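You operate a simulated robot arm through the tools that you are given. There is no shell and no other tool. Be economical: measure what you need, move in short steps, check, and stop when the job is done.

Carry out the task below with a simulated robot arm. There is one attempt and no reset: what you move stays moved.

## Task
Fetch the square die and stand it on the kiln trolley top. Take the speed sheet and put it on the damp mat top. Fetch the glaze stirrer and stand it on the ware bench top. Put the frame brush on the brown shrink ring. Put the yellow jar on the service bench top away on the ware bench top. Take the smoothing pad and put it on the damp mat top. The order is free. Set down upright: square die, glaze stirrer.
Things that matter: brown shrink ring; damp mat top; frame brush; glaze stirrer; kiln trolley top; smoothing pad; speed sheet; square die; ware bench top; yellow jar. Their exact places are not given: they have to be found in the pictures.

It is judged by the outcome, as a careful person would: the job done as asked, and still so three seconds after it is handed in. It fails if anything else is knocked over, pushed out of place, dropped, spilled or broken. Flat cloth is picked up by pressing the open fingertips on it (5 to 10 N) and closing them slowly along it; thin cloth reads only 2 to 8 mm in the jaws.

## Robot
A 7-joint arm with a two-finger parallel gripper on a trunk, on a base that drives. Base frame: it is fixed to the floor where the robot stands at the start and does not move with it; the origin is under the middle of the robot, x ahead of it, y to its left, z up; the surface under the hand at the start is at about z = 78. Units: cm, rad, N and s.
Its first joint turns from -2.897 to 2.897 rad. Places, roughly: brown shrink ring (7x7x3 cm) [90, -110, 80]; damp mat top (24x26 cm) [294, 72, 68]; frame brush (4x5x15 cm) [210, 210, 80]; glaze stirrer (8x8x30 cm) [270, 60, 80]; kiln trolley top [80, -230, 80]; smoothing pad (4x6x12 cm) [70, 40, 80]; speed sheet [75, 0, 75]; square die (5x5x10 cm) [50, 0, 80]; ware bench top [80, -100, 70]; yellow jar (12x12x10 cm) [70, 60, 80]. Payload 3.43 kg.
The TCP is the grasp point between the finger pads, 3 cm short of the fingertips. In the tool frame z runs along the fingers and y along their closing line. Largest opening 9.4 cm; finger width 2.8, thickness 1; the body of the gripper, 5 by 9.6 cm, starts 5.5 cm behind the TCP.
Orientation is told as [roll, pitch, yaw] about the base's x, y, z axes, in that order, counted from this pose: with the fingers straight down and closing along the base's y, the tool's x points along the base's -x, its y along +y and its z along -z.

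## Interface
- The arm moves only by the tool servo_tool. Its argument "moves" is a list of rows, each an object (a shift or turn left out is 0, a gripper value left out holds the last) with "linear": the shift along the base's x, y, z in cm, a list of three; "dr": the turn, a rotation vector about the base's x, y, z in rad, a list of three; "jaw": the finger opening in cm, from 0 to 9.4. In form: [{"linear": [tx, ty, tz], "dr": [ax, ay, az], "jaw": jaw}, ...]. A call has 1 to 10 rows; each row shifts and turns the commanded pose from where the row before left it. A row lasts 0.2 s, in which the tool goes at most 5 cm and 0.15 rad; a call with a longer step from one row to the next is refused whole, and so is a gripper value outside its range. A pose out of reach is approached as far as the arm can. The call stops where the force on the tool passes 40 N (or 10 N more than at its start, if that is more) or the arm is blocked; 0.2 s more then pass. The fingers move at their own pace (about 4.5 cm/s each) and stop on an object; they squeeze with about 44 N. The grip force told is the motor's: it shows also when the fingers shut on nothing. Time passes only in rows, and 0.2 s behind the last, so rows that do not move let the fingers close. It gives the time, the measured TCP pose, the force on the tool (base axes), the opening and the grip force at its end, in the units of the frame above (readings bear some noise), with the torque about the TCP (base axes, N m) and any sound that the robot's microphone picked up.
- Cameras (640 x 400 px; columns grow to the right, rows downward): "scene" is now at [50.19, 21.55, 125.08]; the picture's right is [0.01, -1.00, 0.00], its down [-0.86, -0.01, -0.50] and it looks along [0.50, 0.01, -0.86] (base axes); focal length 246 px, centre (320, 200). "wrist" rides on the gripper at [7.6, 1.4, -10.3] in the tool frame; the picture's right is [-0.18, 0.98, 0.00], its down [-0.75, -0.14, -0.64] and it looks along [-0.63, -0.12, 0.77] (tool axes); focal length 243 px, centre (320, 200).
- snapshot(camera): a new picture of that camera. It takes no simulated time.
- move_column(by): slides the trunk up (or, below 0, down) by that many cm; the arm and the scene camera ride with it, the base frame stays. It gives what a move gives, with no picture.
- drive_base(legs): drives the robot by 1 to 6 legs, each [ahead, left, turn to the left] in cm, cm and rad, along the robot's own axes; the way and the turn of a leg run together, so that a leg with both is an arc; at most 150 cm and 3.142 rad a leg. The arm and the cameras ride along, it lands a little off, and it stops where it bumps. It gives what a move gives.
- head_to(pan, tilt): turns the head with the scene camera to pan (to the left, within 1.798 rad either way) and tilt (down, from -0.506 to 1.204), counted from straight ahead of the robot. It gives what a move gives.
- pixel_to_xyz(camera, pixels): for up to 12 pixels [column, row] of the newest picture of that camera ("zoom" is the newest enlarged one), the place [x, y, z] in the base frame of the surface seen there, good to about 0.3 cm, but the place of the scene camera against the robot may be out by one fixed shift of up to 1.8 cm in any direction. It takes no simulated time.
- zoom(camera, box): a new picture of the part [left, top, right, bottom] of that camera's present view, enlarged. It takes no simulated time.
- job_done(): hands the job in; it is judged then, once.

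Work in short steps. Measure before you move; look again where a grasp or a placing could have gone wrong, and mend it. You have 124 turns and 134 pictures in all, those below and enlarged ones among them. Open the gripper and draw the arm clear of the work before you hand the job in, unless the task says otherwise; then end with one line.

The tools are called after "Request:" as a command line: name --argument value ..., lists and objects as JSON in quotes. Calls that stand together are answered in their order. servo_tool: Moves the arm, as the interface text tells. Its arguments: {"type":"object","properties":{"moves":{"type":"array","items":{"type":"object","properties":{"linear":{"type":"array","items":{"type":"number"}},"dr":{"type":"array","items":{"type":"number"}},"jaw":{"type":"number"}}}}},"required":["moves"]} The other tools are called the same way: move_column (by) slides the trunk up or down; drive_base (legs) drives the base; head_to (pan, tilt) turns the head that bears the scene camera; snapshot (camera) takes a picture; pixel_to_xyz (camera, pixels) gives the place of the surface under pixels of a picture; zoom (camera, box) takes an enlarged picture of a part of a camera's view; job_done () hands the job in.

At the start:

```text
time: 0.0
ee_pos: [63.04, 29.49, 104.06]
orientation: [0.0, 0.001, -0.001]
contact_force: [0.3, -0.8, -0.3]
ft_torque: [-0.02, 0.01, -0.02]
grip_width: 9.38
gripper_force: 0.1
trunk travel left (down, up): [-37.5, 11.5]
robot x, y, heading: [0.19, 0.05, -0.001]
head pan, tilt: [0.012, 1.044]
```

scene: 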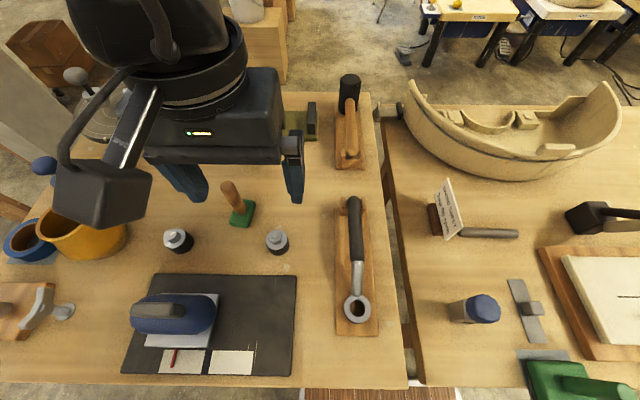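
wrist: 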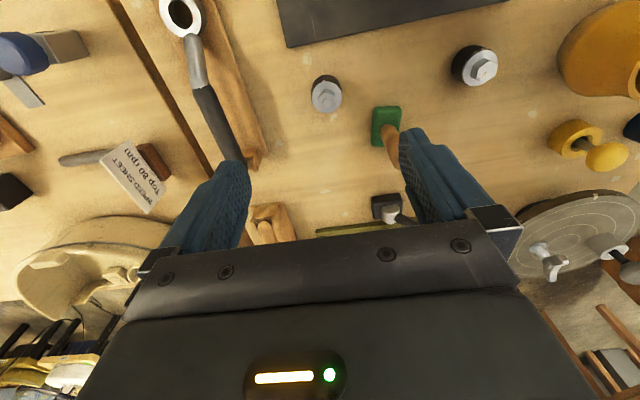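

The first scene picture shows the service bench with many tools; the speed sheet card stands near (450,210). I look around to find the other stations.

Request:
head_to --pan 0 --tilt 0.5

Request:
snapshot --camera "scene"

Request:
head_to --pan -1.3 --tilt 0.5

Request:
snapshot --camera "scene"

Request:
head_to --pan 1.0 --tilt 0.5

Request:
snapshot --camera "scene"

```text
time: 1.0
ee_pos: [62.98, 29.39, 104.03]
orientation: [-0.001, 0.0, -0.002]
contact_force: [-0.3, -0.2, -0.2]
ft_torque: [0.0, -0.03, 0.01]
grip_width: 9.39
gripper_force: 0.1
trunk travel left (down, up): [-37.5, 11.5]
robot x, y, heading: [0.0, -0.0, 0.001]
head pan, tilt: [0.0, 0.499]
```

```text
131 pictures are left
```

scene: 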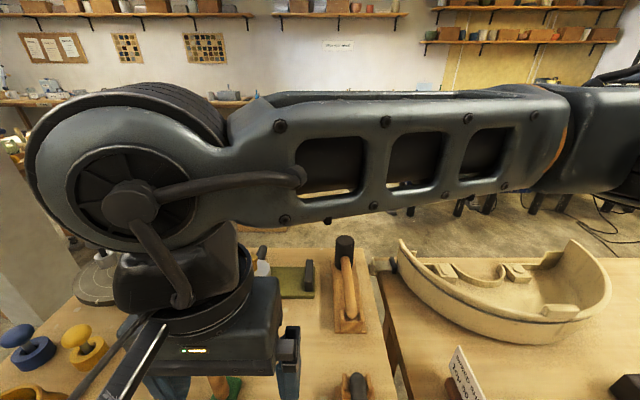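

```text
time: 2.4
ee_pos: [62.99, 29.47, 104.02]
orientation: [0.0, 0.0, 0.0]
contact_force: [-0.7, 0.3, 0.0]
ft_torque: [0.03, 0.0, -0.01]
grip_width: 9.39
gripper_force: 0.0
trunk travel left (down, up): [-37.5, 11.5]
robot x, y, heading: [0.05, -0.13, -0.003]
head pan, tilt: [-1.3, 0.499]
```

```text
130 pictures are left
```

scene: 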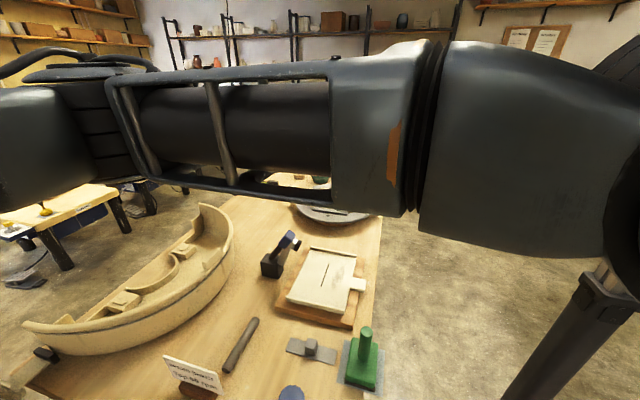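

```text
time: 4.6
ee_pos: [63.04, 29.4, 104.04]
orientation: [0.0, 0.0, 0.0]
contact_force: [0.0, 0.3, 0.8]
ft_torque: [0.0, 0.02, 0.02]
grip_width: 9.38
gripper_force: 0.0
trunk travel left (down, up): [-37.5, 11.5]
robot x, y, heading: [-0.24, -0.21, -0.002]
head pan, tilt: [1.0, 0.499]
```

```text
129 pictures are left
```

scene: 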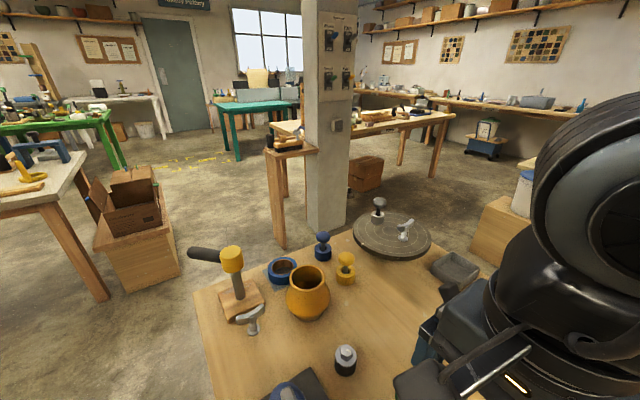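

Several stations are seen; the yellow jar is at (308,292). Now closer looks at the service bench.

Request:
head_to --pan 0.35 --tilt 1.1

Request:
zoom --camera "scene" --box '[0, 0, 640, 400]'

Request:
head_to --pan -0.6 --tilt 1.0

Request:
snapshot --camera "scene"

```text
time: 5.6
ee_pos: [62.96, 29.43, 104.1]
orientation: [0.001, 0.002, 0.001]
contact_force: [0.0, 0.5, 0.4]
ft_torque: [0.01, -0.03, 0.03]
grip_width: 9.41
gripper_force: 0.0
trunk travel left (down, up): [-37.5, 11.5]
robot x, y, heading: [-0.13, 0.03, 0.003]
head pan, tilt: [0.351, 1.1]
```

```text
1.00 times, centred on (320, 200) of scene (not enlarged: the box is as wide or as high as the picture)
```

zoom: 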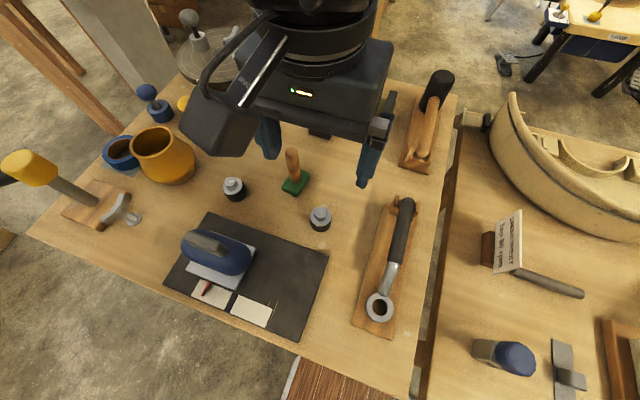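

```text
time: 6.8
ee_pos: [62.9, 29.49, 104.09]
orientation: [0.0, 0.0, 0.0]
contact_force: [0.6, -0.8, -0.6]
ft_torque: [0.02, 0.0, -0.01]
grip_width: 9.39
gripper_force: 0.1
trunk travel left (down, up): [-37.5, 11.5]
robot x, y, heading: [0.06, 0.08, 0.003]
head pan, tilt: [-0.6, 1.0]
```

```text
127 pictures are left
```

scene: 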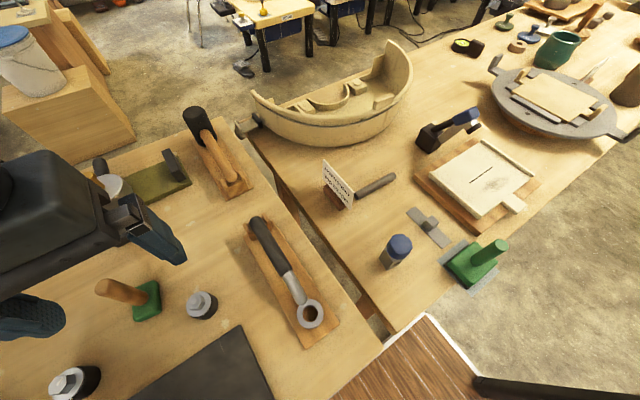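

I zoom on the card and the candidate objects, and measure them.

Request:
zoom --camera "scene" --box '[300, 100, 620, 300]'

Request:
pixel_to_xyz --camera "scene" --pixels '[[338, 186], [376, 186], [399, 243], [388, 264], [495, 248], [430, 225], [145, 300], [116, 288], [200, 302], [555, 48], [516, 45], [375, 310]]'

Request:
head_to --pan 0.6 --tilt 1.1

Request:
snapshot --camera "scene"

```text
2.00 times, centred on (460, 200) of scene
```

zoom: 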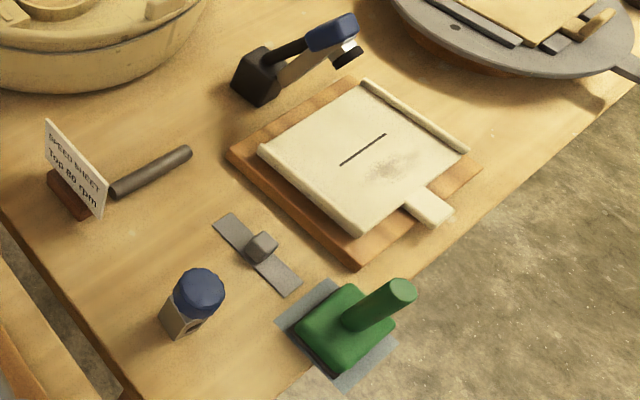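

```text
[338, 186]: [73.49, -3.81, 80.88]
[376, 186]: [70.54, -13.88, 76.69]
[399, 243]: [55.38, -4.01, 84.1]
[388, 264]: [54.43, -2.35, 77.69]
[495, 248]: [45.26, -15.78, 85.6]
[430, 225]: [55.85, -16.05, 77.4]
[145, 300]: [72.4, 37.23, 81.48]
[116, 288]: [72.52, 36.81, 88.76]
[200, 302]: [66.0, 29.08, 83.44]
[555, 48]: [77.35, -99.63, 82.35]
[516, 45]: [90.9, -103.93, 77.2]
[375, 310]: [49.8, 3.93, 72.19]
```

```text
time: 8.2
ee_pos: [62.97, 29.44, 104.02]
orientation: [0.001, 0.0, 0.0]
contact_force: [0.9, 1.3, 0.4]
ft_torque: [0.0, 0.01, 0.0]
grip_width: 9.41
gripper_force: 0.1
trunk travel left (down, up): [-37.5, 11.5]
robot x, y, heading: [-0.19, -0.35, -0.005]
head pan, tilt: [0.6, 1.1]
```

```text
125 pictures are left
```

scene: 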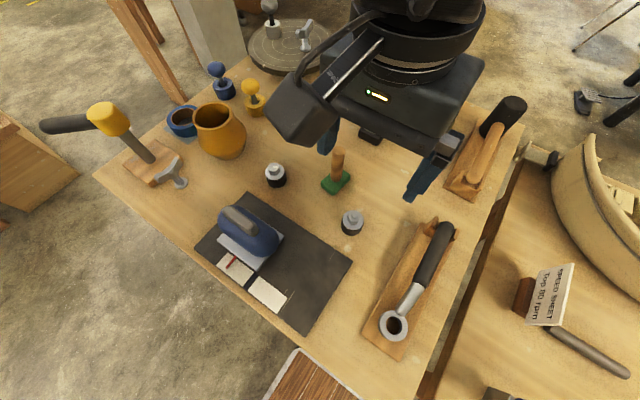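

The green pad with wooden handle stands near (72,37), the die near (55,-3), the card near (73,-4), and the brown ring near (91,-104). I bring the hand behind the die and look with the wrist camera.

Request:
servo_tool --moves '[{"linear": [-2, -4.5, 0]}, {"linear": [-1, -4.5, 0]}, {"linear": [-1, -4.5, 0]}, {"linear": [-1, -4.5, 0]}, {"linear": [-1, -4.5, 0]}, {"linear": [-1, -4.5, 0]}, {"linear": [-1, -4.5, 0]}, {}]'

Request:
snapshot --camera "wrist"

Request:
pixel_to_xyz --camera "scene" --pixels '[[218, 118], [214, 128], [238, 114], [218, 143], [335, 183], [340, 155], [250, 232], [275, 170], [350, 217], [60, 125]]'

```text
time: 10.0
ee_pos: [59.88, -1.53, 104.23]
orientation: [0.001, 0.002, -0.001]
contact_force: [0.8, -0.3, -0.3]
ft_torque: [-0.04, -0.03, 0.02]
grip_width: 9.4
gripper_force: 0.0
out of reach, approached as far as the arm can: row 5, 6, 7
trunk travel left (down, up): [-37.5, 11.5]
robot x, y, heading: [0.2, -0.36, 0.002]
head pan, tilt: [0.6, 1.1]
```

```text
124 pictures are left
```

wrist: 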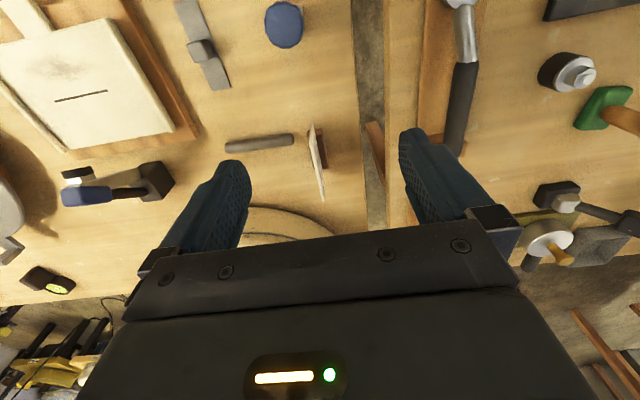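

```text
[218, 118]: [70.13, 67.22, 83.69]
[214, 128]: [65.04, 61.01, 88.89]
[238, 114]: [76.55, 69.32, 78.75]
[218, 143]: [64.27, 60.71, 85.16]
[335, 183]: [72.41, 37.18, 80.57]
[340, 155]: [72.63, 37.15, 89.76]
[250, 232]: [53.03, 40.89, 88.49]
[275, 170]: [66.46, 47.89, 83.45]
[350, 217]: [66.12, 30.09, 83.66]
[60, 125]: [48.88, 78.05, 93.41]
```

The die shows at wrist (283,25), the card at (315,165). I measure with the wrist camera to get the scene camera's shift.

Request:
pixel_to_xyz --camera "wrist" --pixels '[[283, 20], [300, 28], [316, 130], [322, 195], [318, 150], [603, 95], [580, 115], [562, 70], [230, 200], [260, 143], [322, 160], [205, 50]]'

Request:
zoom --camera "wrist" --box '[200, 0, 440, 220]'

```text
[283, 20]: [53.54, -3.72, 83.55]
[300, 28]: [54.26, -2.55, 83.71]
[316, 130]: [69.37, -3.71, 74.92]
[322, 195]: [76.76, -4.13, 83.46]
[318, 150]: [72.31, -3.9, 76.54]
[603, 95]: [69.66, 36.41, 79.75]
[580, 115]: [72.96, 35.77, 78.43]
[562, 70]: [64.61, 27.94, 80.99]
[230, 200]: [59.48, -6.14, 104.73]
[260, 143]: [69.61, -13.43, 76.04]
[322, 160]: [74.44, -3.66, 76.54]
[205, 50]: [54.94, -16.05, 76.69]
```

```text
1.82 times, centred on (320, 110) of wrist
```

zoom: 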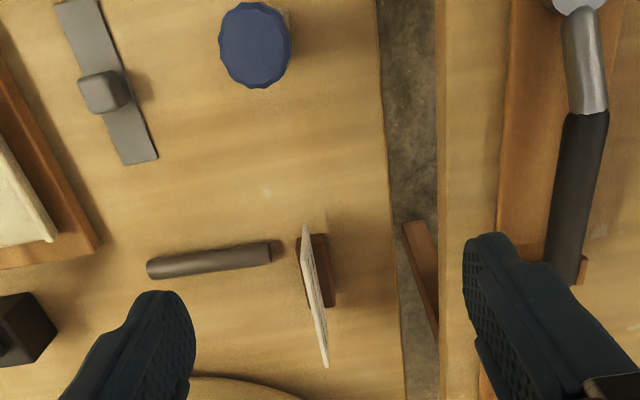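

Scene minus wrist is about (+1, 0, +0.7). The die's top is near (53.7,-3.2,84). I lower a little and then pull back toward it.

Request:
servo_tool --moves '[{"linear": [-0.5, 0, -3]}, {"linear": [-0.5, 0, -3]}, {"linear": [-1, -0.5, -3]}, {"linear": [-2, 0, 0]}, {"linear": [-2, 0, 0]}, {}]'

Request:
snapshot --camera "wrist"

```text
time: 11.4
ee_pos: [57.81, -1.8, 94.28]
orientation: [0.0, 0.0, 0.0]
contact_force: [-0.6, 0.8, -0.4]
ft_torque: [0.0, -0.02, 0.0]
grip_width: 9.4
gripper_force: 0.1
out of reach, approached as far as the arm can: row 4, 5
trunk travel left (down, up): [-37.5, 11.5]
robot x, y, heading: [0.08, -0.05, 0.001]
head pan, tilt: [0.6, 1.1]
```

```text
122 pictures are left
```

wrist: 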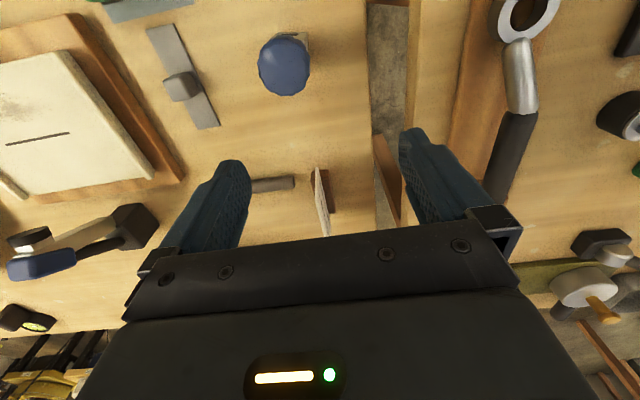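

The arm is folded to its limit here, so I back the base a little to gain room; I first raise the hand a bit.

Request:
servo_tool --moves '[{"linear": [0, 0, 3]}, {"linear": [0, 0, 2]}]'

Request:
drive_base --legs '[[-18, 0, 0]]'

Request:
snapshot --camera "wrist"

```text
time: 12.0
ee_pos: [59.27, -1.78, 98.67]
orientation: [-0.001, 0.003, 0.0]
contact_force: [0.0, 0.8, 1.2]
ft_torque: [0.0, 0.02, -0.01]
grip_width: 9.4
gripper_force: 0.1
out of reach, approached as far as the arm can: row 1, 2
trunk travel left (down, up): [-37.5, 11.5]
robot x, y, heading: [0.12, 0.33, 0.003]
head pan, tilt: [0.6, 1.1]
```

```text
time: 13.5
ee_pos: [41.39, -1.91, 98.8]
orientation: [0.0, 0.002, -0.005]
contact_force: [-0.1, -0.5, 0.3]
ft_torque: [0.01, 0.02, -0.02]
grip_width: 9.4
gripper_force: 0.0
trunk travel left (down, up): [-37.5, 11.5]
robot x, y, heading: [-18.17, -0.19, -0.004]
head pan, tilt: [0.6, 1.1]
```

```text
121 pictures are left
```

wrist: 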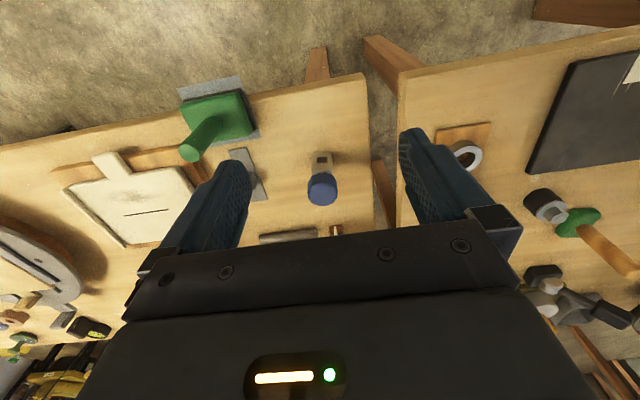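

Now the die is at (322,180), a face toward me. I measure it and the bench.

Request:
pixel_to_xyz --camera "wrist" --pixels '[[314, 156], [331, 157], [322, 156], [310, 187], [335, 187], [322, 178], [322, 203], [300, 150], [345, 120], [500, 110], [322, 188]]'

Request:
zoom --camera "wrist" --box '[260, 120, 380, 220]'

```text
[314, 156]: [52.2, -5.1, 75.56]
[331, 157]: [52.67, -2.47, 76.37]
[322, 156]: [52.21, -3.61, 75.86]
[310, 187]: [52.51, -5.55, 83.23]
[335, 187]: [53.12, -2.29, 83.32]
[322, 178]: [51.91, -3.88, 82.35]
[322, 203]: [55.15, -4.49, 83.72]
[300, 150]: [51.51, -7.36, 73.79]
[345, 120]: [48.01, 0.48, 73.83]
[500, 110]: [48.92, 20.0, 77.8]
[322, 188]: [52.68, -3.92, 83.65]
```

```text
4.00 times, centred on (320, 170) of wrist
```

zoom: 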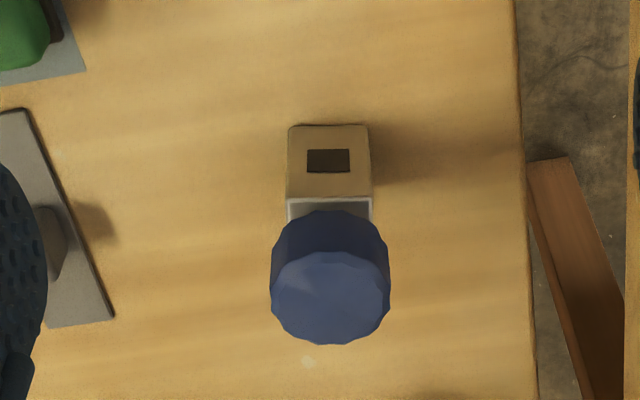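

Ware bench z≈73.8, service bench z≈77.8; the die's centre ≈ (54,-3.9), top 83.7, faces square to me. I move above it and go down to z≈81.

Request:
servo_tool --moves '[{"linear": [4, -0.7, -1]}, {"linear": [4, -0.7, -1]}, {"linear": [4.6, -0.6, -1]}, {"linear": [0, 0, -4]}, {}]'

Request:
snapshot --camera "wrist"

```text
time: 14.7
ee_pos: [53.94, -3.89, 91.77]
orientation: [0.001, 0.0, -0.005]
contact_force: [-1.1, 0.7, -0.3]
ft_torque: [-0.01, -0.03, -0.03]
grip_width: 9.4
gripper_force: 0.1
trunk travel left (down, up): [-37.5, 11.5]
robot x, y, heading: [-18.02, 0.2, -0.005]
head pan, tilt: [0.6, 1.1]
```

```text
119 pictures are left
```

wrist: 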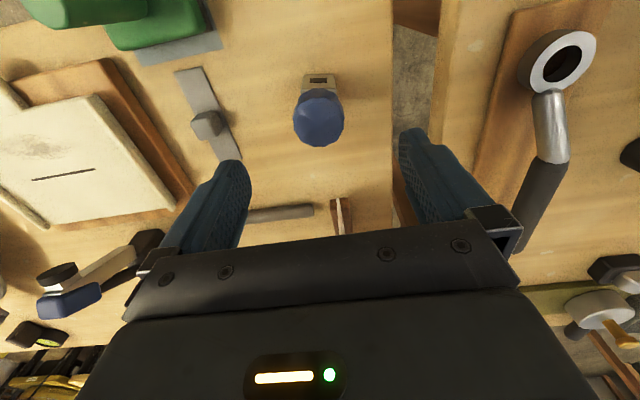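

The die is centred between the fingers. I go down to z≈80.8 and close.

Request:
servo_tool --moves '[{"linear": [0, 0, -4]}, {"linear": [0, 0, -4]}, {"linear": [0, 0, -3]}, {}, {"jaw": 0}, {"jaw": 0}, {"jaw": 0}, {"jaw": 0}]'

Request:
servo_tool --moves '[{"linear": [0, 0, 4]}, {"linear": [0, 0, 4]}, {"linear": [0, 0, 4]}, {"linear": [0, 0, 3]}]'

Request:
snapshot --camera "wrist"

```text
time: 16.5
ee_pos: [54.16, -3.96, 80.78]
orientation: [0.003, 0.002, -0.005]
contact_force: [-0.7, -0.6, 0.0]
ft_torque: [-0.07, -0.01, 0.0]
grip_width: 4.04
gripper_force: 31.5
trunk travel left (down, up): [-37.5, 11.5]
robot x, y, heading: [-17.66, -0.08, -0.006]
head pan, tilt: [0.6, 1.1]
```

```text
time: 17.5
ee_pos: [54.34, -4.01, 95.51]
orientation: [0.0, 0.003, -0.003]
contact_force: [-0.2, -0.1, -0.2]
ft_torque: [-0.03, 0.02, 0.0]
grip_width: 0.01
gripper_force: 33.2
trunk travel left (down, up): [-37.5, 11.5]
robot x, y, heading: [-17.82, 0.46, -0.006]
head pan, tilt: [0.6, 1.1]
```

```text
118 pictures are left
```

wrist: 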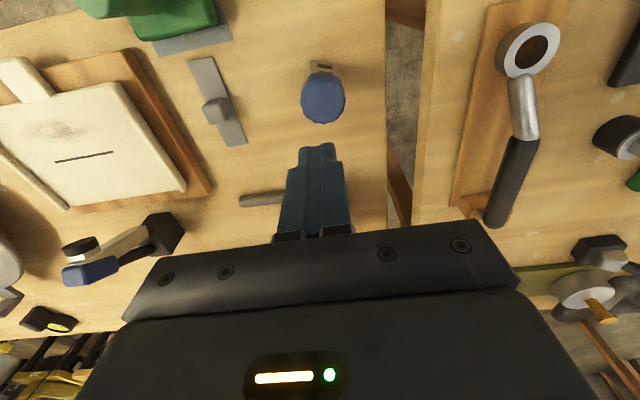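

The jaws slipped off the cap (width 4.04 then 0), so I was likely off centre in x. I open and re-measure the die, which still stands.

Request:
servo_tool --moves '[{"jaw": 9.4}, {"jaw": 9.4}, {"jaw": 9.4}, {"jaw": 9.4}, {"jaw": 9.4}]'

Request:
zoom --camera "wrist" --box '[260, 40, 390, 140]'

Request:
pixel_to_xyz --camera "zoom" --pixels '[[310, 150], [310, 200], [310, 260], [310, 320], [230, 240], [390, 240], [285, 120], [345, 125], [315, 120], [310, 335]]'

```text
time: 18.7
ee_pos: [54.34, -3.95, 95.38]
orientation: [0.0, 0.003, -0.006]
contact_force: [-0.2, 0.2, -0.1]
ft_torque: [-0.02, 0.02, 0.04]
grip_width: 9.39
gripper_force: 0.0
trunk travel left (down, up): [-37.5, 11.5]
robot x, y, heading: [-18.02, 0.36, -0.004]
head pan, tilt: [0.6, 1.1]
```

```text
4.00 times, centred on (325, 90) of wrist
```

zoom: 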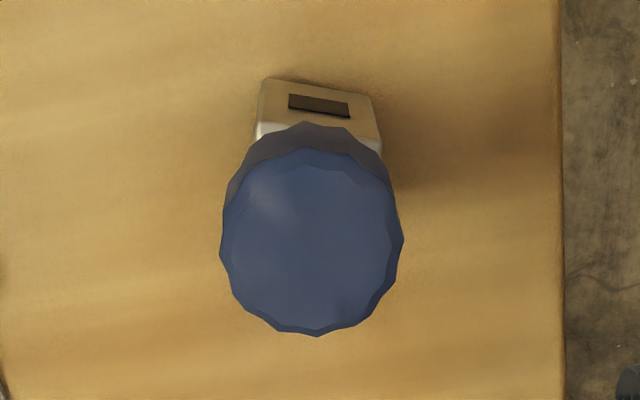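

```text
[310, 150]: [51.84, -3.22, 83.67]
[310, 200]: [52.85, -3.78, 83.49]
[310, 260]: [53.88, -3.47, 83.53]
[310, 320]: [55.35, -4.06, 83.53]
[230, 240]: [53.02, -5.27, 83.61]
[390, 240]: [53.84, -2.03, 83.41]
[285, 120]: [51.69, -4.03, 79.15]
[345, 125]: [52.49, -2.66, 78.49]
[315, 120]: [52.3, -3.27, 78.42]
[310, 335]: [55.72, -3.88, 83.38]
```

The die turned about -0.15 rad and its centre is (53.6,-3.7). I align, grip lower (body and cap), wait longer and lift slowly.

Request:
servo_tool --moves '[{"linear": [-0.7, 0.25, -4], "dr": [0, 0, -0.14]}, {"linear": [0, 0, -4]}, {"linear": [0, 0, -4]}, {"linear": [0, 0, -3]}, {"linear": [0, 0, -2.3]}, {}, {"jaw": 3}, {"jaw": 0}, {"jaw": 0}, {"jaw": 0}]'

Request:
servo_tool --moves '[{}, {}, {"linear": [0, 0, 0.5]}, {"linear": [0, 0, 1]}, {"linear": [0, 0, 1]}, {}]'

Request:
snapshot --camera "wrist"

```text
time: 20.9
ee_pos: [53.09, -3.67, 78.42]
orientation: [-0.001, 0.001, -0.145]
contact_force: [0.4, 0.3, -0.8]
ft_torque: [-0.03, -0.04, -0.01]
grip_width: 4.17
gripper_force: 31.3
trunk travel left (down, up): [-37.5, 11.5]
robot x, y, heading: [-17.71, -0.1, 0.003]
head pan, tilt: [0.6, 1.1]
```

```text
time: 22.3
ee_pos: [53.27, -3.64, 80.9]
orientation: [0.001, 0.002, -0.146]
contact_force: [0.5, 0.0, -1.8]
ft_torque: [-0.01, 0.02, -0.01]
grip_width: 4.12
gripper_force: 43.8
trunk travel left (down, up): [-37.5, 11.5]
robot x, y, heading: [-18.39, -0.11, -0.005]
head pan, tilt: [0.6, 1.1]
```

```text
116 pictures are left
```

wrist: 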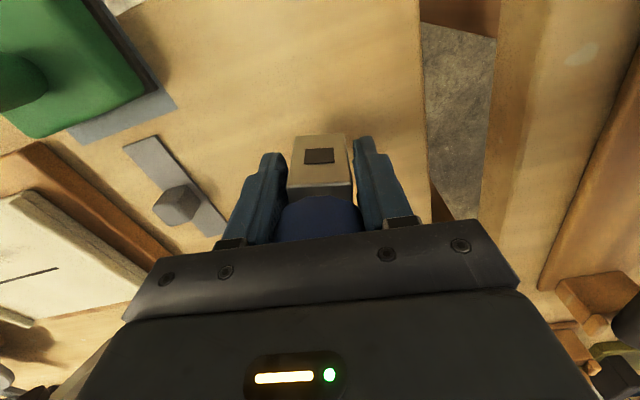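

The die is held (4.12 cm, 43.8 N). I lift it gently and look to the right for the route.

Request:
servo_tool --moves '[{"linear": [0, 0, 1]}, {"linear": [0, 0, 2]}, {"linear": [0, 0, 3]}, {"linear": [-1, 0, 3]}, {"linear": [-2, 0, 3]}, {"linear": [-2, 0, 3]}, {"linear": [0, 0, 3]}, {}]'

Request:
head_to --pan -1.5 --tilt 0.45

Request:
snapshot --camera "scene"

```text
time: 24.1
ee_pos: [48.26, -3.5, 99.35]
orientation: [-0.002, 0.002, -0.145]
contact_force: [-0.1, 0.3, -1.5]
ft_torque: [0.01, -0.02, -0.01]
grip_width: 4.12
gripper_force: 44.2
trunk travel left (down, up): [-37.5, 11.5]
robot x, y, heading: [-17.98, 0.04, -0.006]
head pan, tilt: [0.6, 1.1]
```

```text
time: 26.1
ee_pos: [48.27, -3.63, 99.35]
orientation: [-0.002, 0.003, -0.146]
contact_force: [-0.2, 0.8, -1.1]
ft_torque: [0.02, -0.03, 0.03]
grip_width: 4.12
gripper_force: 43.9
trunk travel left (down, up): [-37.5, 11.5]
robot x, y, heading: [-17.97, 0.04, -0.002]
head pan, tilt: [-1.499, 0.45]
```

```text
115 pictures are left
```

scene: 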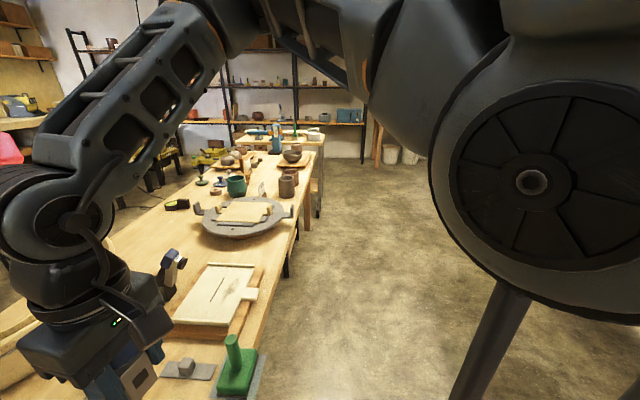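

The way along the bench front is clear. I back off so that the hand clears the bench edge, then drive right to the trolley.

Request:
drive_base --legs '[[-20, 0, 0], [0, -115, 0], [0, -115, 0]]'

Request:
head_to --pan 0.2 --tilt 0.75

Request:
snapshot --camera "scene"

Request:
snapshot --camera "wrist"

```text
time: 38.7
ee_pos: [31.58, -233.67, 99.37]
orientation: [0.001, 0.001, -0.122]
contact_force: [0.9, 0.5, -1.7]
ft_torque: [0.02, 0.0, 0.0]
grip_width: 4.07
gripper_force: 43.7
trunk travel left (down, up): [-37.5, 11.5]
robot x, y, heading: [-34.48, -231.4, 0.02]
head pan, tilt: [-1.499, 0.45]
```

```text
time: 40.4
ee_pos: [31.54, -233.79, 99.36]
orientation: [-0.001, 0.002, -0.123]
contact_force: [-0.4, 0.0, -1.1]
ft_torque: [0.01, -0.01, 0.01]
grip_width: 4.06
gripper_force: 43.9
trunk travel left (down, up): [-37.5, 11.5]
robot x, y, heading: [-34.73, -231.56, 0.012]
head pan, tilt: [0.201, 0.75]
```

```text
114 pictures are left
```

scene: 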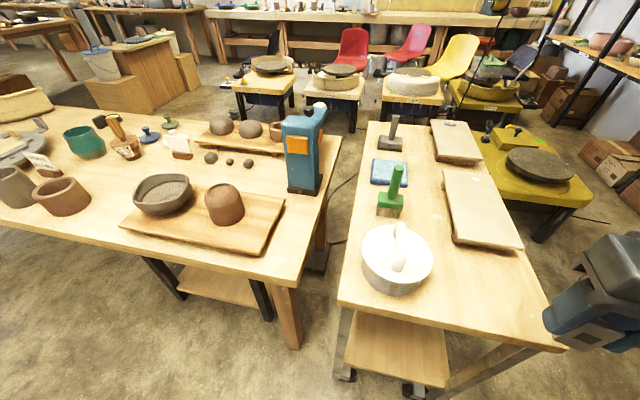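

```text
113 pictures are left
```

wrist: 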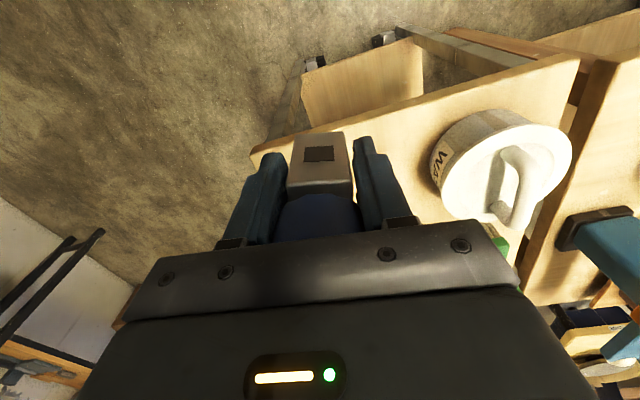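

The trolley on casters stands ahead, with free space near (475,290). I measure it.

Request:
pixel_to_xyz --camera "scene" --pixels '[[475, 290], [440, 240], [500, 300], [345, 295], [540, 335], [525, 248], [400, 260], [460, 310], [420, 190], [200, 260], [340, 140]]'

Request:
pixel_to_xyz --camera "wrist" --pixels '[[410, 150], [300, 140], [440, 170], [400, 110], [405, 190]]'

```text
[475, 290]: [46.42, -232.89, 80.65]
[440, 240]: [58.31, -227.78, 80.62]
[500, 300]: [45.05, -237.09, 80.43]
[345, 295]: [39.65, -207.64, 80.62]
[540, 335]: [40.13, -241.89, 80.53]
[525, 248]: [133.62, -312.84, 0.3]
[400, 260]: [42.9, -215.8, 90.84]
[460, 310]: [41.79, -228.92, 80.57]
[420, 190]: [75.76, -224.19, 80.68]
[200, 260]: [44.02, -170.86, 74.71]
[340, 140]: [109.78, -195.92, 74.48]
```

```text
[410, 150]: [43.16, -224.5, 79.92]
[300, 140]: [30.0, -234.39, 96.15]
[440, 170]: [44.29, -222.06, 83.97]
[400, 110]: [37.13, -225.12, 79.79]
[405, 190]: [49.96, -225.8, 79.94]
```

Trolley top z≈79.9; I set the die down at (48,-233) with the tool at z≈84.5.

Request:
servo_tool --moves '[{"linear": [3, 0.2, 0]}, {"linear": [3.5, 0.2, 0]}, {"linear": [3.5, 0.2, 0]}, {"linear": [3.5, 0.2, 0]}, {"linear": [3, 0, -2]}, {"linear": [0, 0, -4]}, {"linear": [0, 0, -4]}, {"linear": [0, 0, -2]}, {"linear": [0, 0, -1.5]}, {}]'

Request:
snapshot --camera "wrist"

```text
time: 42.6
ee_pos: [48.07, -232.8, 85.79]
orientation: [-0.001, 0.001, -0.121]
contact_force: [-0.2, 0.1, -1.0]
ft_torque: [0.0, 0.01, -0.02]
grip_width: 4.06
gripper_force: 44.7
trunk travel left (down, up): [-37.5, 11.5]
robot x, y, heading: [-34.45, -231.87, 0.013]
head pan, tilt: [0.201, 0.75]
```

```text
112 pictures are left
```

wrist: 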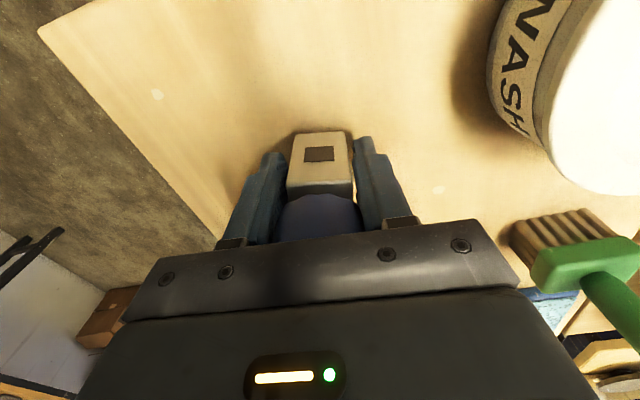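

I lower in small steps until contact.

Request:
servo_tool --moves '[{"linear": [0, 0, -0.5]}, {"linear": [0, 0, -0.4]}, {"linear": [0, 0, -0.3]}, {"linear": [0, 0, -0.15]}, {}]'

```text
time: 43.8
ee_pos: [48.06, -232.83, 84.35]
orientation: [0.0, 0.001, -0.122]
contact_force: [0.7, -0.3, -1.3]
ft_torque: [-0.02, -0.02, 0.01]
grip_width: 4.08
gripper_force: 44.4
trunk travel left (down, up): [-37.5, 11.5]
robot x, y, heading: [-34.59, -231.67, 0.014]
head pan, tilt: [0.201, 0.75]
```

Request:
servo_tool --moves '[{"linear": [0, 0, -0.15]}, {"linear": [0, 0, -0.1]}, {}]'

Request:
zoom --camera "wrist" --box '[220, 80, 420, 205]'

```text
time: 44.6
ee_pos: [48.07, -232.89, 84.33]
orientation: [-0.001, 0.002, -0.121]
contact_force: [-5.2, -6.9, 25.1]
ft_torque: [-0.22, 0.23, -0.02]
grip_width: 4.07
gripper_force: 44.1
trunk travel left (down, up): [-37.5, 11.5]
robot x, y, heading: [-34.67, -231.87, 0.018]
head pan, tilt: [0.201, 0.75]
```

```text
3.20 times, centred on (320, 142) of wrist
```

zoom: 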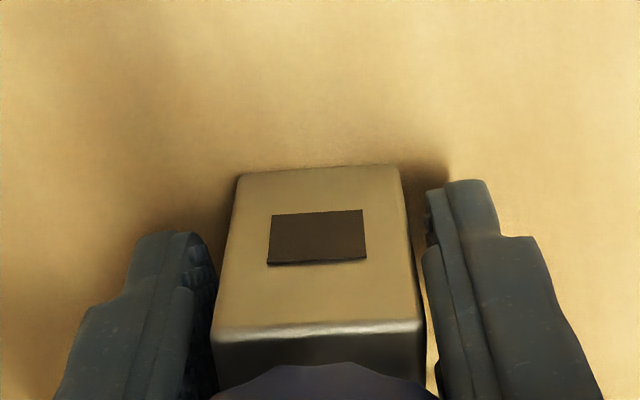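

Contact (25 N up): the die stands. I release and rise.

Request:
servo_tool --moves '[{"linear": [0, 0, 0.1]}, {"jaw": 6}, {"jaw": 9.4}, {"jaw": 9.4}, {"jaw": 9.4}, {"linear": [0, 0, 2]}, {"linear": [0, 0, 4]}, {"linear": [0, 0, 4]}, {"linear": [0, 0, 4]}, {}]'

Request:
snapshot --camera "scene"

Request:
zoom --camera "scene" --box '[0, 90, 320, 290]'

```text
time: 46.8
ee_pos: [48.38, -232.84, 98.36]
orientation: [0.001, 0.002, -0.122]
contact_force: [-0.5, -0.4, -0.4]
ft_torque: [-0.01, 0.01, 0.02]
grip_width: 9.41
gripper_force: 0.1
trunk travel left (down, up): [-37.5, 11.5]
robot x, y, heading: [-34.6, -231.5, 0.017]
head pan, tilt: [0.201, 0.75]
```

```text
110 pictures are left
```

scene: 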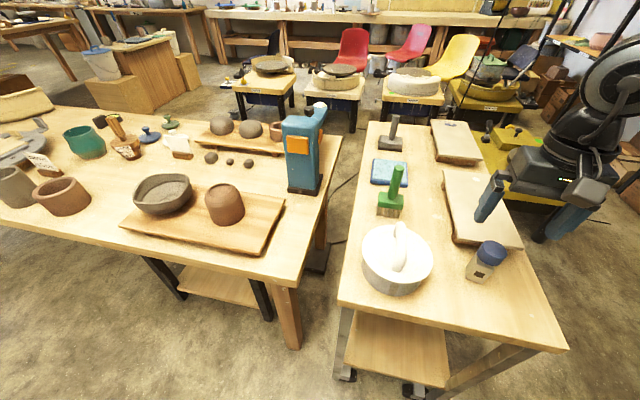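

```text
2.00 times, centred on (160, 190) of scene
```

zoom: 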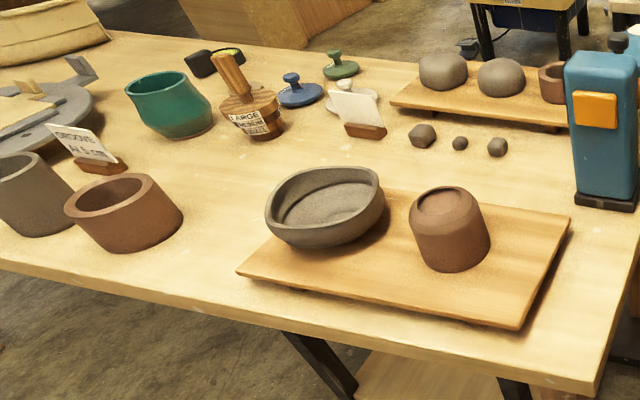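

The die stands on the trolley. Now to the ware bench to see the ring and free spots.

Request:
drive_base --legs '[[-15, 0, 0], [0, 125, 0]]'

Request:
head_to --pan 0.0 --tilt 0.75

Request:
snapshot --camera "scene"

```text
time: 54.3
ee_pos: [31.74, -105.06, 98.4]
orientation: [-0.001, 0.003, -0.117]
contact_force: [0.3, -0.4, 0.2]
ft_torque: [0.0, -0.02, 0.01]
grip_width: 9.43
gripper_force: 0.0
trunk travel left (down, up): [-37.5, 11.5]
robot x, y, heading: [-51.36, -104.46, 0.023]
head pan, tilt: [0.201, 0.75]
stopped in leg 2: the robot was blocked; the commanded pose is now the measured one
```

```text
time: 55.1
ee_pos: [31.92, -104.95, 98.5]
orientation: [0.001, 0.003, -0.119]
contact_force: [-0.1, -0.1, 0.1]
ft_torque: [-0.01, -0.02, -0.01]
grip_width: 9.37
gripper_force: 0.2
trunk travel left (down, up): [-37.5, 11.5]
robot x, y, heading: [-51.22, -104.27, 0.02]
head pan, tilt: [0.0, 0.75]
```

```text
108 pictures are left
```

scene: 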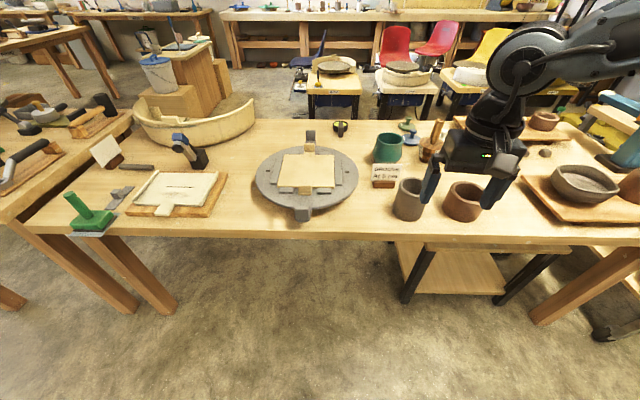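

The drive was blocked close to its end; I look left for the obstacle.

Request:
head_to --pan 1.75 --tilt 0.8

Request:
snapshot --camera "scene"

```text
time: 56.8
ee_pos: [31.81, -105.03, 98.41]
orientation: [-0.001, 0.003, -0.116]
contact_force: [-0.2, 0.9, 0.1]
ft_torque: [-0.01, -0.04, 0.0]
grip_width: 9.4
gripper_force: 0.0
trunk travel left (down, up): [-37.5, 11.5]
robot x, y, heading: [-50.88, -104.48, 0.022]
head pan, tilt: [1.751, 0.799]
```

```text
107 pictures are left
```

scene: 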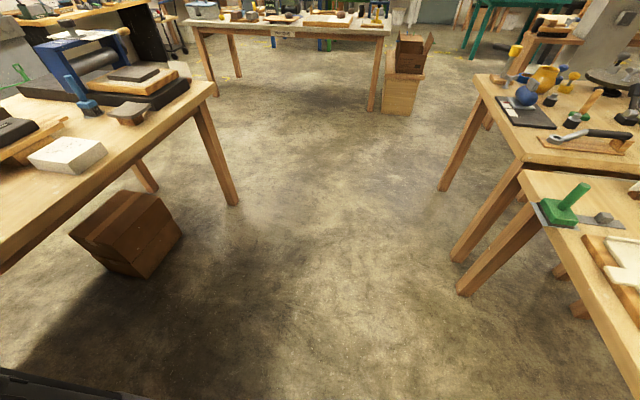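

A table stands behind on the left; I keep the base at x≥-38. I move ahead and zoom on the ware bench.

Request:
drive_base --legs '[[14, 0, -0.02]]'

Request:
head_to --pan -0.1 --tilt 0.75

Request:
zoom --camera "scene" --box '[180, 80, 500, 280]'

Request:
pixel_to_xyz --camera "zoom" --pixels '[[10, 180], [60, 200], [250, 280], [10, 260], [370, 290], [230, 90], [100, 60], [400, 200]]'

```text
time: 58.2
ee_pos: [45.8, -106.45, 98.51]
orientation: [0.0, 0.002, -0.135]
contact_force: [0.4, 0.7, 0.3]
ft_torque: [0.0, -0.05, 0.01]
grip_width: 9.37
gripper_force: 0.1
trunk travel left (down, up): [-37.5, 11.5]
robot x, y, heading: [-37.07, -104.11, 0.004]
head pan, tilt: [1.751, 0.799]
```

```text
time: 60.0
ee_pos: [45.8, -106.49, 98.37]
orientation: [0.0, 0.0, -0.135]
contact_force: [-0.4, -0.7, 0.0]
ft_torque: [0.03, 0.0, -0.01]
grip_width: 9.41
gripper_force: 0.1
trunk travel left (down, up): [-37.5, 11.5]
robot x, y, heading: [-36.93, -104.25, 0.007]
head pan, tilt: [-0.099, 0.75]
```

```text
2.00 times, centred on (340, 180) of scene
```

zoom: 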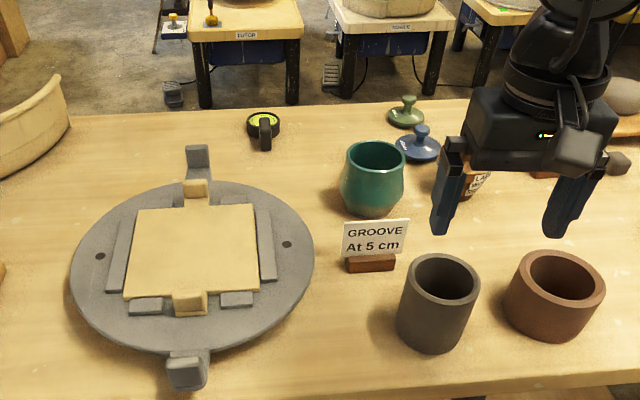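

```text
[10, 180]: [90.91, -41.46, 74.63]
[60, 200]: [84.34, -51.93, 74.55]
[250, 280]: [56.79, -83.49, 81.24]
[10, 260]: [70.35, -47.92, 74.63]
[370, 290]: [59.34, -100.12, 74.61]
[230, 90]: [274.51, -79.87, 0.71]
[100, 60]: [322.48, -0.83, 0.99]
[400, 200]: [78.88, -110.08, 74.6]
```

The rough ring place (90,-110) is hidden behind the hand; I look with the wrist camera.

Request:
snapshot --camera "wrist"

Request:
servo_tool --moves '[{"linear": [-4.5, -2, 0]}, {"linear": [-4.5, -2, 0]}, {"linear": [-4.5, -2, 0]}, {"linear": [-4.5, -2, 0]}]'

Request:
snapshot --camera "scene"

```text
105 pictures are left
```

wrist: 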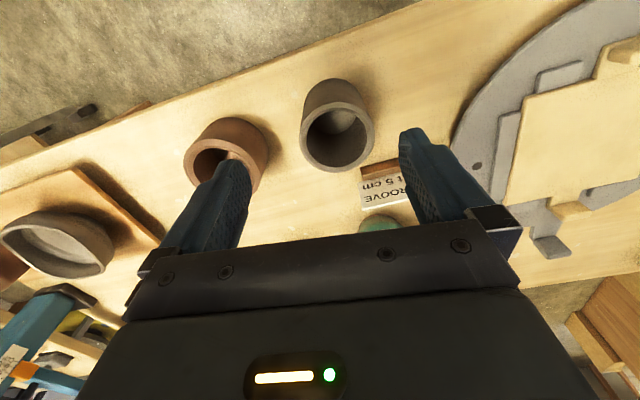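

```text
time: 61.0
ee_pos: [28.15, -114.07, 98.06]
orientation: [0.0, 0.001, -0.133]
contact_force: [0.1, -0.8, -0.6]
ft_torque: [0.02, -0.02, 0.01]
grip_width: 9.4
gripper_force: 0.0
trunk travel left (down, up): [-37.5, 11.5]
robot x, y, heading: [-37.16, -104.04, 0.006]
head pan, tilt: [-0.099, 0.75]
```

```text
104 pictures are left
```

scene: 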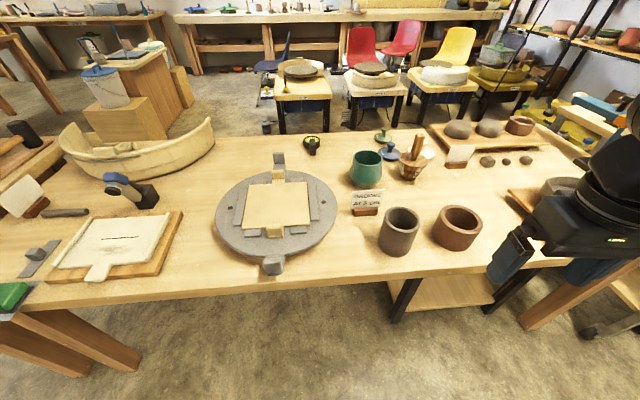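

Request:
zoom --camera "scene" --box '[320, 110, 560, 260]'

Request:
pixel_to_xyz --camera "scene" --pixels '[[457, 225], [401, 225], [366, 162], [415, 165], [389, 150], [383, 138], [428, 152], [430, 180], [480, 190], [340, 155], [195, 165], [215, 150]]'

```text
2.67 times, centred on (440, 185) of scene
```

zoom: 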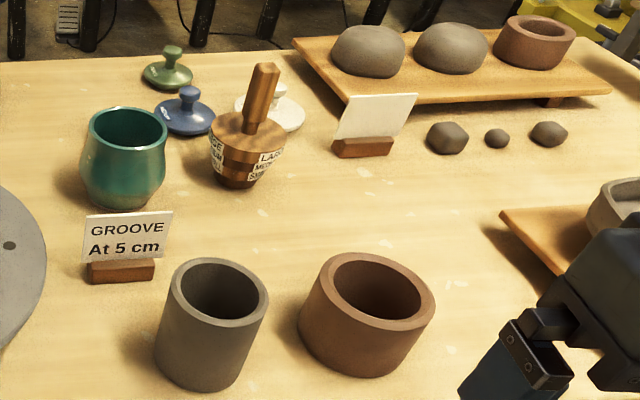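

```text
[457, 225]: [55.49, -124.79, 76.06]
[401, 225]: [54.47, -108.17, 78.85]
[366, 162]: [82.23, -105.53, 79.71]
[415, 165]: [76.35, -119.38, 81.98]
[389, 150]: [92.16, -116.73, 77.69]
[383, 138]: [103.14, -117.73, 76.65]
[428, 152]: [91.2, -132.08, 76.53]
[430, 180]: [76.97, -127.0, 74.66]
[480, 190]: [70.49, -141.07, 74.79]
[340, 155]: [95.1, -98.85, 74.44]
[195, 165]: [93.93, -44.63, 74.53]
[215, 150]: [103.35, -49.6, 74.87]
```

The brown ring is probably hidden behind the green pot (measured earlier near (90,-104)). Next I fetch the yellow jar: drive back to the service bench.

Request:
drive_base --legs '[[0, 150, 0]]'

Request:
head_to --pan 0.2 --tilt 0.8

Request:
snapshot --camera "scene"

```text
time: 68.4
ee_pos: [26.39, 36.12, 98.21]
orientation: [0.0, 0.002, -0.117]
contact_force: [-0.6, 0.3, 0.9]
ft_torque: [-0.02, 0.02, 0.01]
grip_width: 9.38
gripper_force: 0.1
trunk travel left (down, up): [-37.5, 11.5]
robot x, y, heading: [-39.16, 44.97, 0.027]
head pan, tilt: [-0.099, 0.75]
```

```text
time: 69.2
ee_pos: [26.37, 36.1, 98.21]
orientation: [-0.001, 0.001, -0.116]
contact_force: [-0.8, -0.2, 0.1]
ft_torque: [-0.02, 0.01, 0.01]
grip_width: 9.4
gripper_force: 0.0
trunk travel left (down, up): [-37.5, 11.5]
robot x, y, heading: [-39.0, 44.81, 0.025]
head pan, tilt: [0.201, 0.799]
```

```text
102 pictures are left
```

scene: 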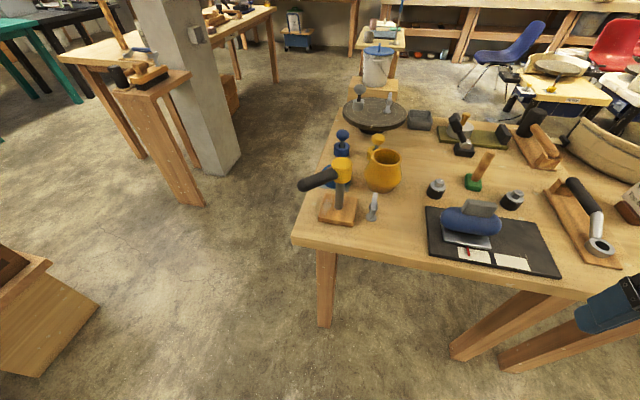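

I drive ahead and bring the hand near the jar for a wrist view.

Request:
drive_base --legs '[[20, 0, -0.025]]'

Request:
servo_tool --moves '[{"linear": [0, 4, 2], "dr": [0, 0, 0.12]}, {"linear": [0, 4.5, 2]}, {"linear": [0, 4.5, 2]}, {"linear": [0, 4.5, 0]}, {"linear": [0, 4.5, 0]}, {"linear": [0, 4, 0]}]'

Request:
snapshot --camera "wrist"

```text
time: 70.8
ee_pos: [46.1, 34.67, 98.18]
orientation: [-0.001, 0.002, -0.142]
contact_force: [0.2, 0.3, -0.5]
ft_torque: [-0.01, -0.02, 0.01]
grip_width: 9.44
gripper_force: 0.1
trunk travel left (down, up): [-37.5, 11.5]
robot x, y, heading: [-18.79, 45.22, -0.004]
head pan, tilt: [0.201, 0.799]
```

```text
time: 72.2
ee_pos: [46.61, 60.52, 104.13]
orientation: [0.0, 0.002, -0.025]
contact_force: [0.0, -0.8, -0.1]
ft_torque: [0.04, 0.0, 0.01]
grip_width: 9.38
gripper_force: 0.1
trunk travel left (down, up): [-37.5, 11.5]
robot x, y, heading: [-18.83, 45.17, -0.003]
head pan, tilt: [0.201, 0.799]
```

```text
101 pictures are left
```

wrist: 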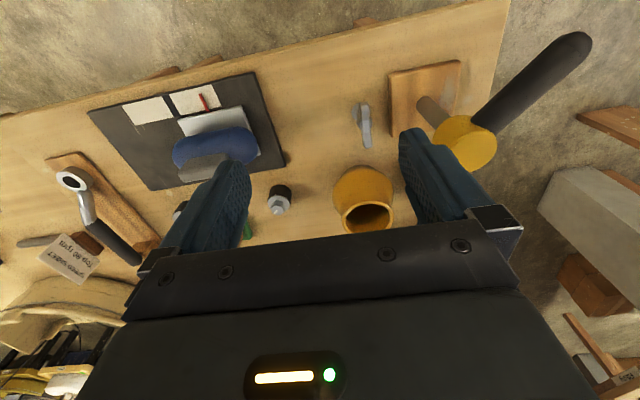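

Request:
zoom --camera "wrist" --box '[300, 140, 420, 240]'

Request:
pixel_to_xyz --camera "zoom" --pixels '[[230, 280], [490, 280], [360, 255], [360, 350], [240, 310], [480, 310], [180, 170], [500, 150], [340, 110], [360, 305], [250, 270]]'

Request:
pixel_to_xyz --camera "wrist" --pixels '[[465, 140], [430, 110], [362, 120], [360, 95], [330, 200], [480, 190]]'

```text
4.00 times, centred on (360, 190) of wrist
```

zoom: 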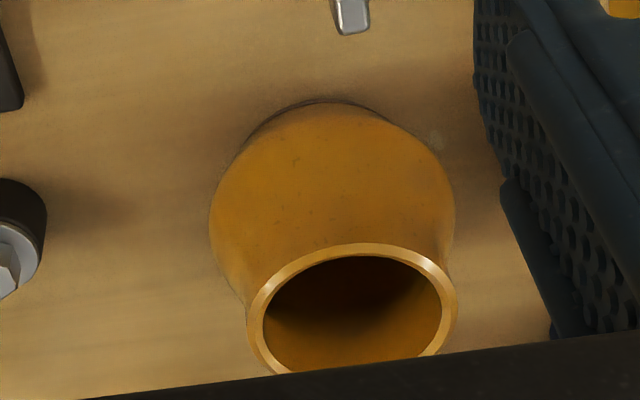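

```text
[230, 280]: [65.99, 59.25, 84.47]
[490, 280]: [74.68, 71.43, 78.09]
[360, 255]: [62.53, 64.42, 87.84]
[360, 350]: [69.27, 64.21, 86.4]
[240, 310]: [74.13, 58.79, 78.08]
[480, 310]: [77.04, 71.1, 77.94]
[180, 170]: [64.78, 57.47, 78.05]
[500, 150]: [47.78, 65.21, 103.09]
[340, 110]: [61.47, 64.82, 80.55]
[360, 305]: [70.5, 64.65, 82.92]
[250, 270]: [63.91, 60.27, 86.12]
```

```text
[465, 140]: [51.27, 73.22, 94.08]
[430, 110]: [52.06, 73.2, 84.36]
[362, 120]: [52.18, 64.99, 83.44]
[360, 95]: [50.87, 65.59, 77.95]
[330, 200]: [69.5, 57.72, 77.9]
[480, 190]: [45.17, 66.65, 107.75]
```

The rim is about 8 cm wide with its top at z≈87.8, centre near (66.5,64.4); the jaws can span it. I come closer for a better centre measurement.

Request:
servo_tool --moves '[{"linear": [4, 1.3, 2]}, {"linear": [4, 1.3, 0], "dr": [0, 0, 0.025]}, {"linear": [2.5, 1.3, 0]}, {}]'

Request:
zoom --camera "wrist" --box '[220, 80, 420, 230]'

Request:
pixel_to_xyz --camera "zoom" --pixels '[[300, 200], [320, 330], [320, 130], [200, 200], [440, 200], [320, 300]]'

```text
time: 73.2
ee_pos: [56.73, 64.53, 106.02]
orientation: [0.001, 0.002, 0.003]
contact_force: [0.3, -0.2, 0.0]
ft_torque: [-0.01, -0.01, 0.01]
grip_width: 9.39
gripper_force: 0.0
trunk travel left (down, up): [-37.5, 11.5]
robot x, y, heading: [-18.84, 45.43, -0.0]
head pan, tilt: [0.201, 0.799]
```

```text
2.67 times, centred on (320, 155) of wrist
```

zoom: 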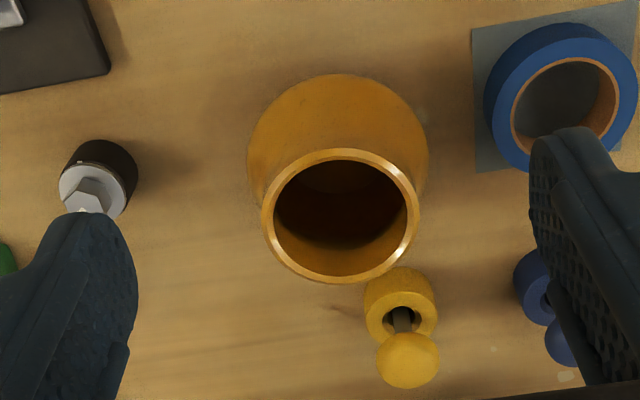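

```text
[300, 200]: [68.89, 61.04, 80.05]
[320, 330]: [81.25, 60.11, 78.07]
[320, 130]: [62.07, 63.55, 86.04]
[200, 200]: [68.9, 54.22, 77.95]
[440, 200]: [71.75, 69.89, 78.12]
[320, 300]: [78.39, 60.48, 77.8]
```

Request:
pixel_to_xyz --camera "zoom" --pixels '[[267, 210], [414, 205], [340, 154], [335, 278], [345, 155], [268, 220], [414, 220], [400, 330], [405, 365], [560, 145]]'

```text
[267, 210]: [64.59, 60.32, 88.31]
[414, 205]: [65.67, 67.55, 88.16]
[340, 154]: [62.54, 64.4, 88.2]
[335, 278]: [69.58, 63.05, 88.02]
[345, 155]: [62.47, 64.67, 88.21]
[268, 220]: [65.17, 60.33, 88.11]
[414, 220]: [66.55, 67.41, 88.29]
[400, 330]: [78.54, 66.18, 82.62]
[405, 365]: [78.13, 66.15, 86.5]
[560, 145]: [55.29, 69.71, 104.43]
```

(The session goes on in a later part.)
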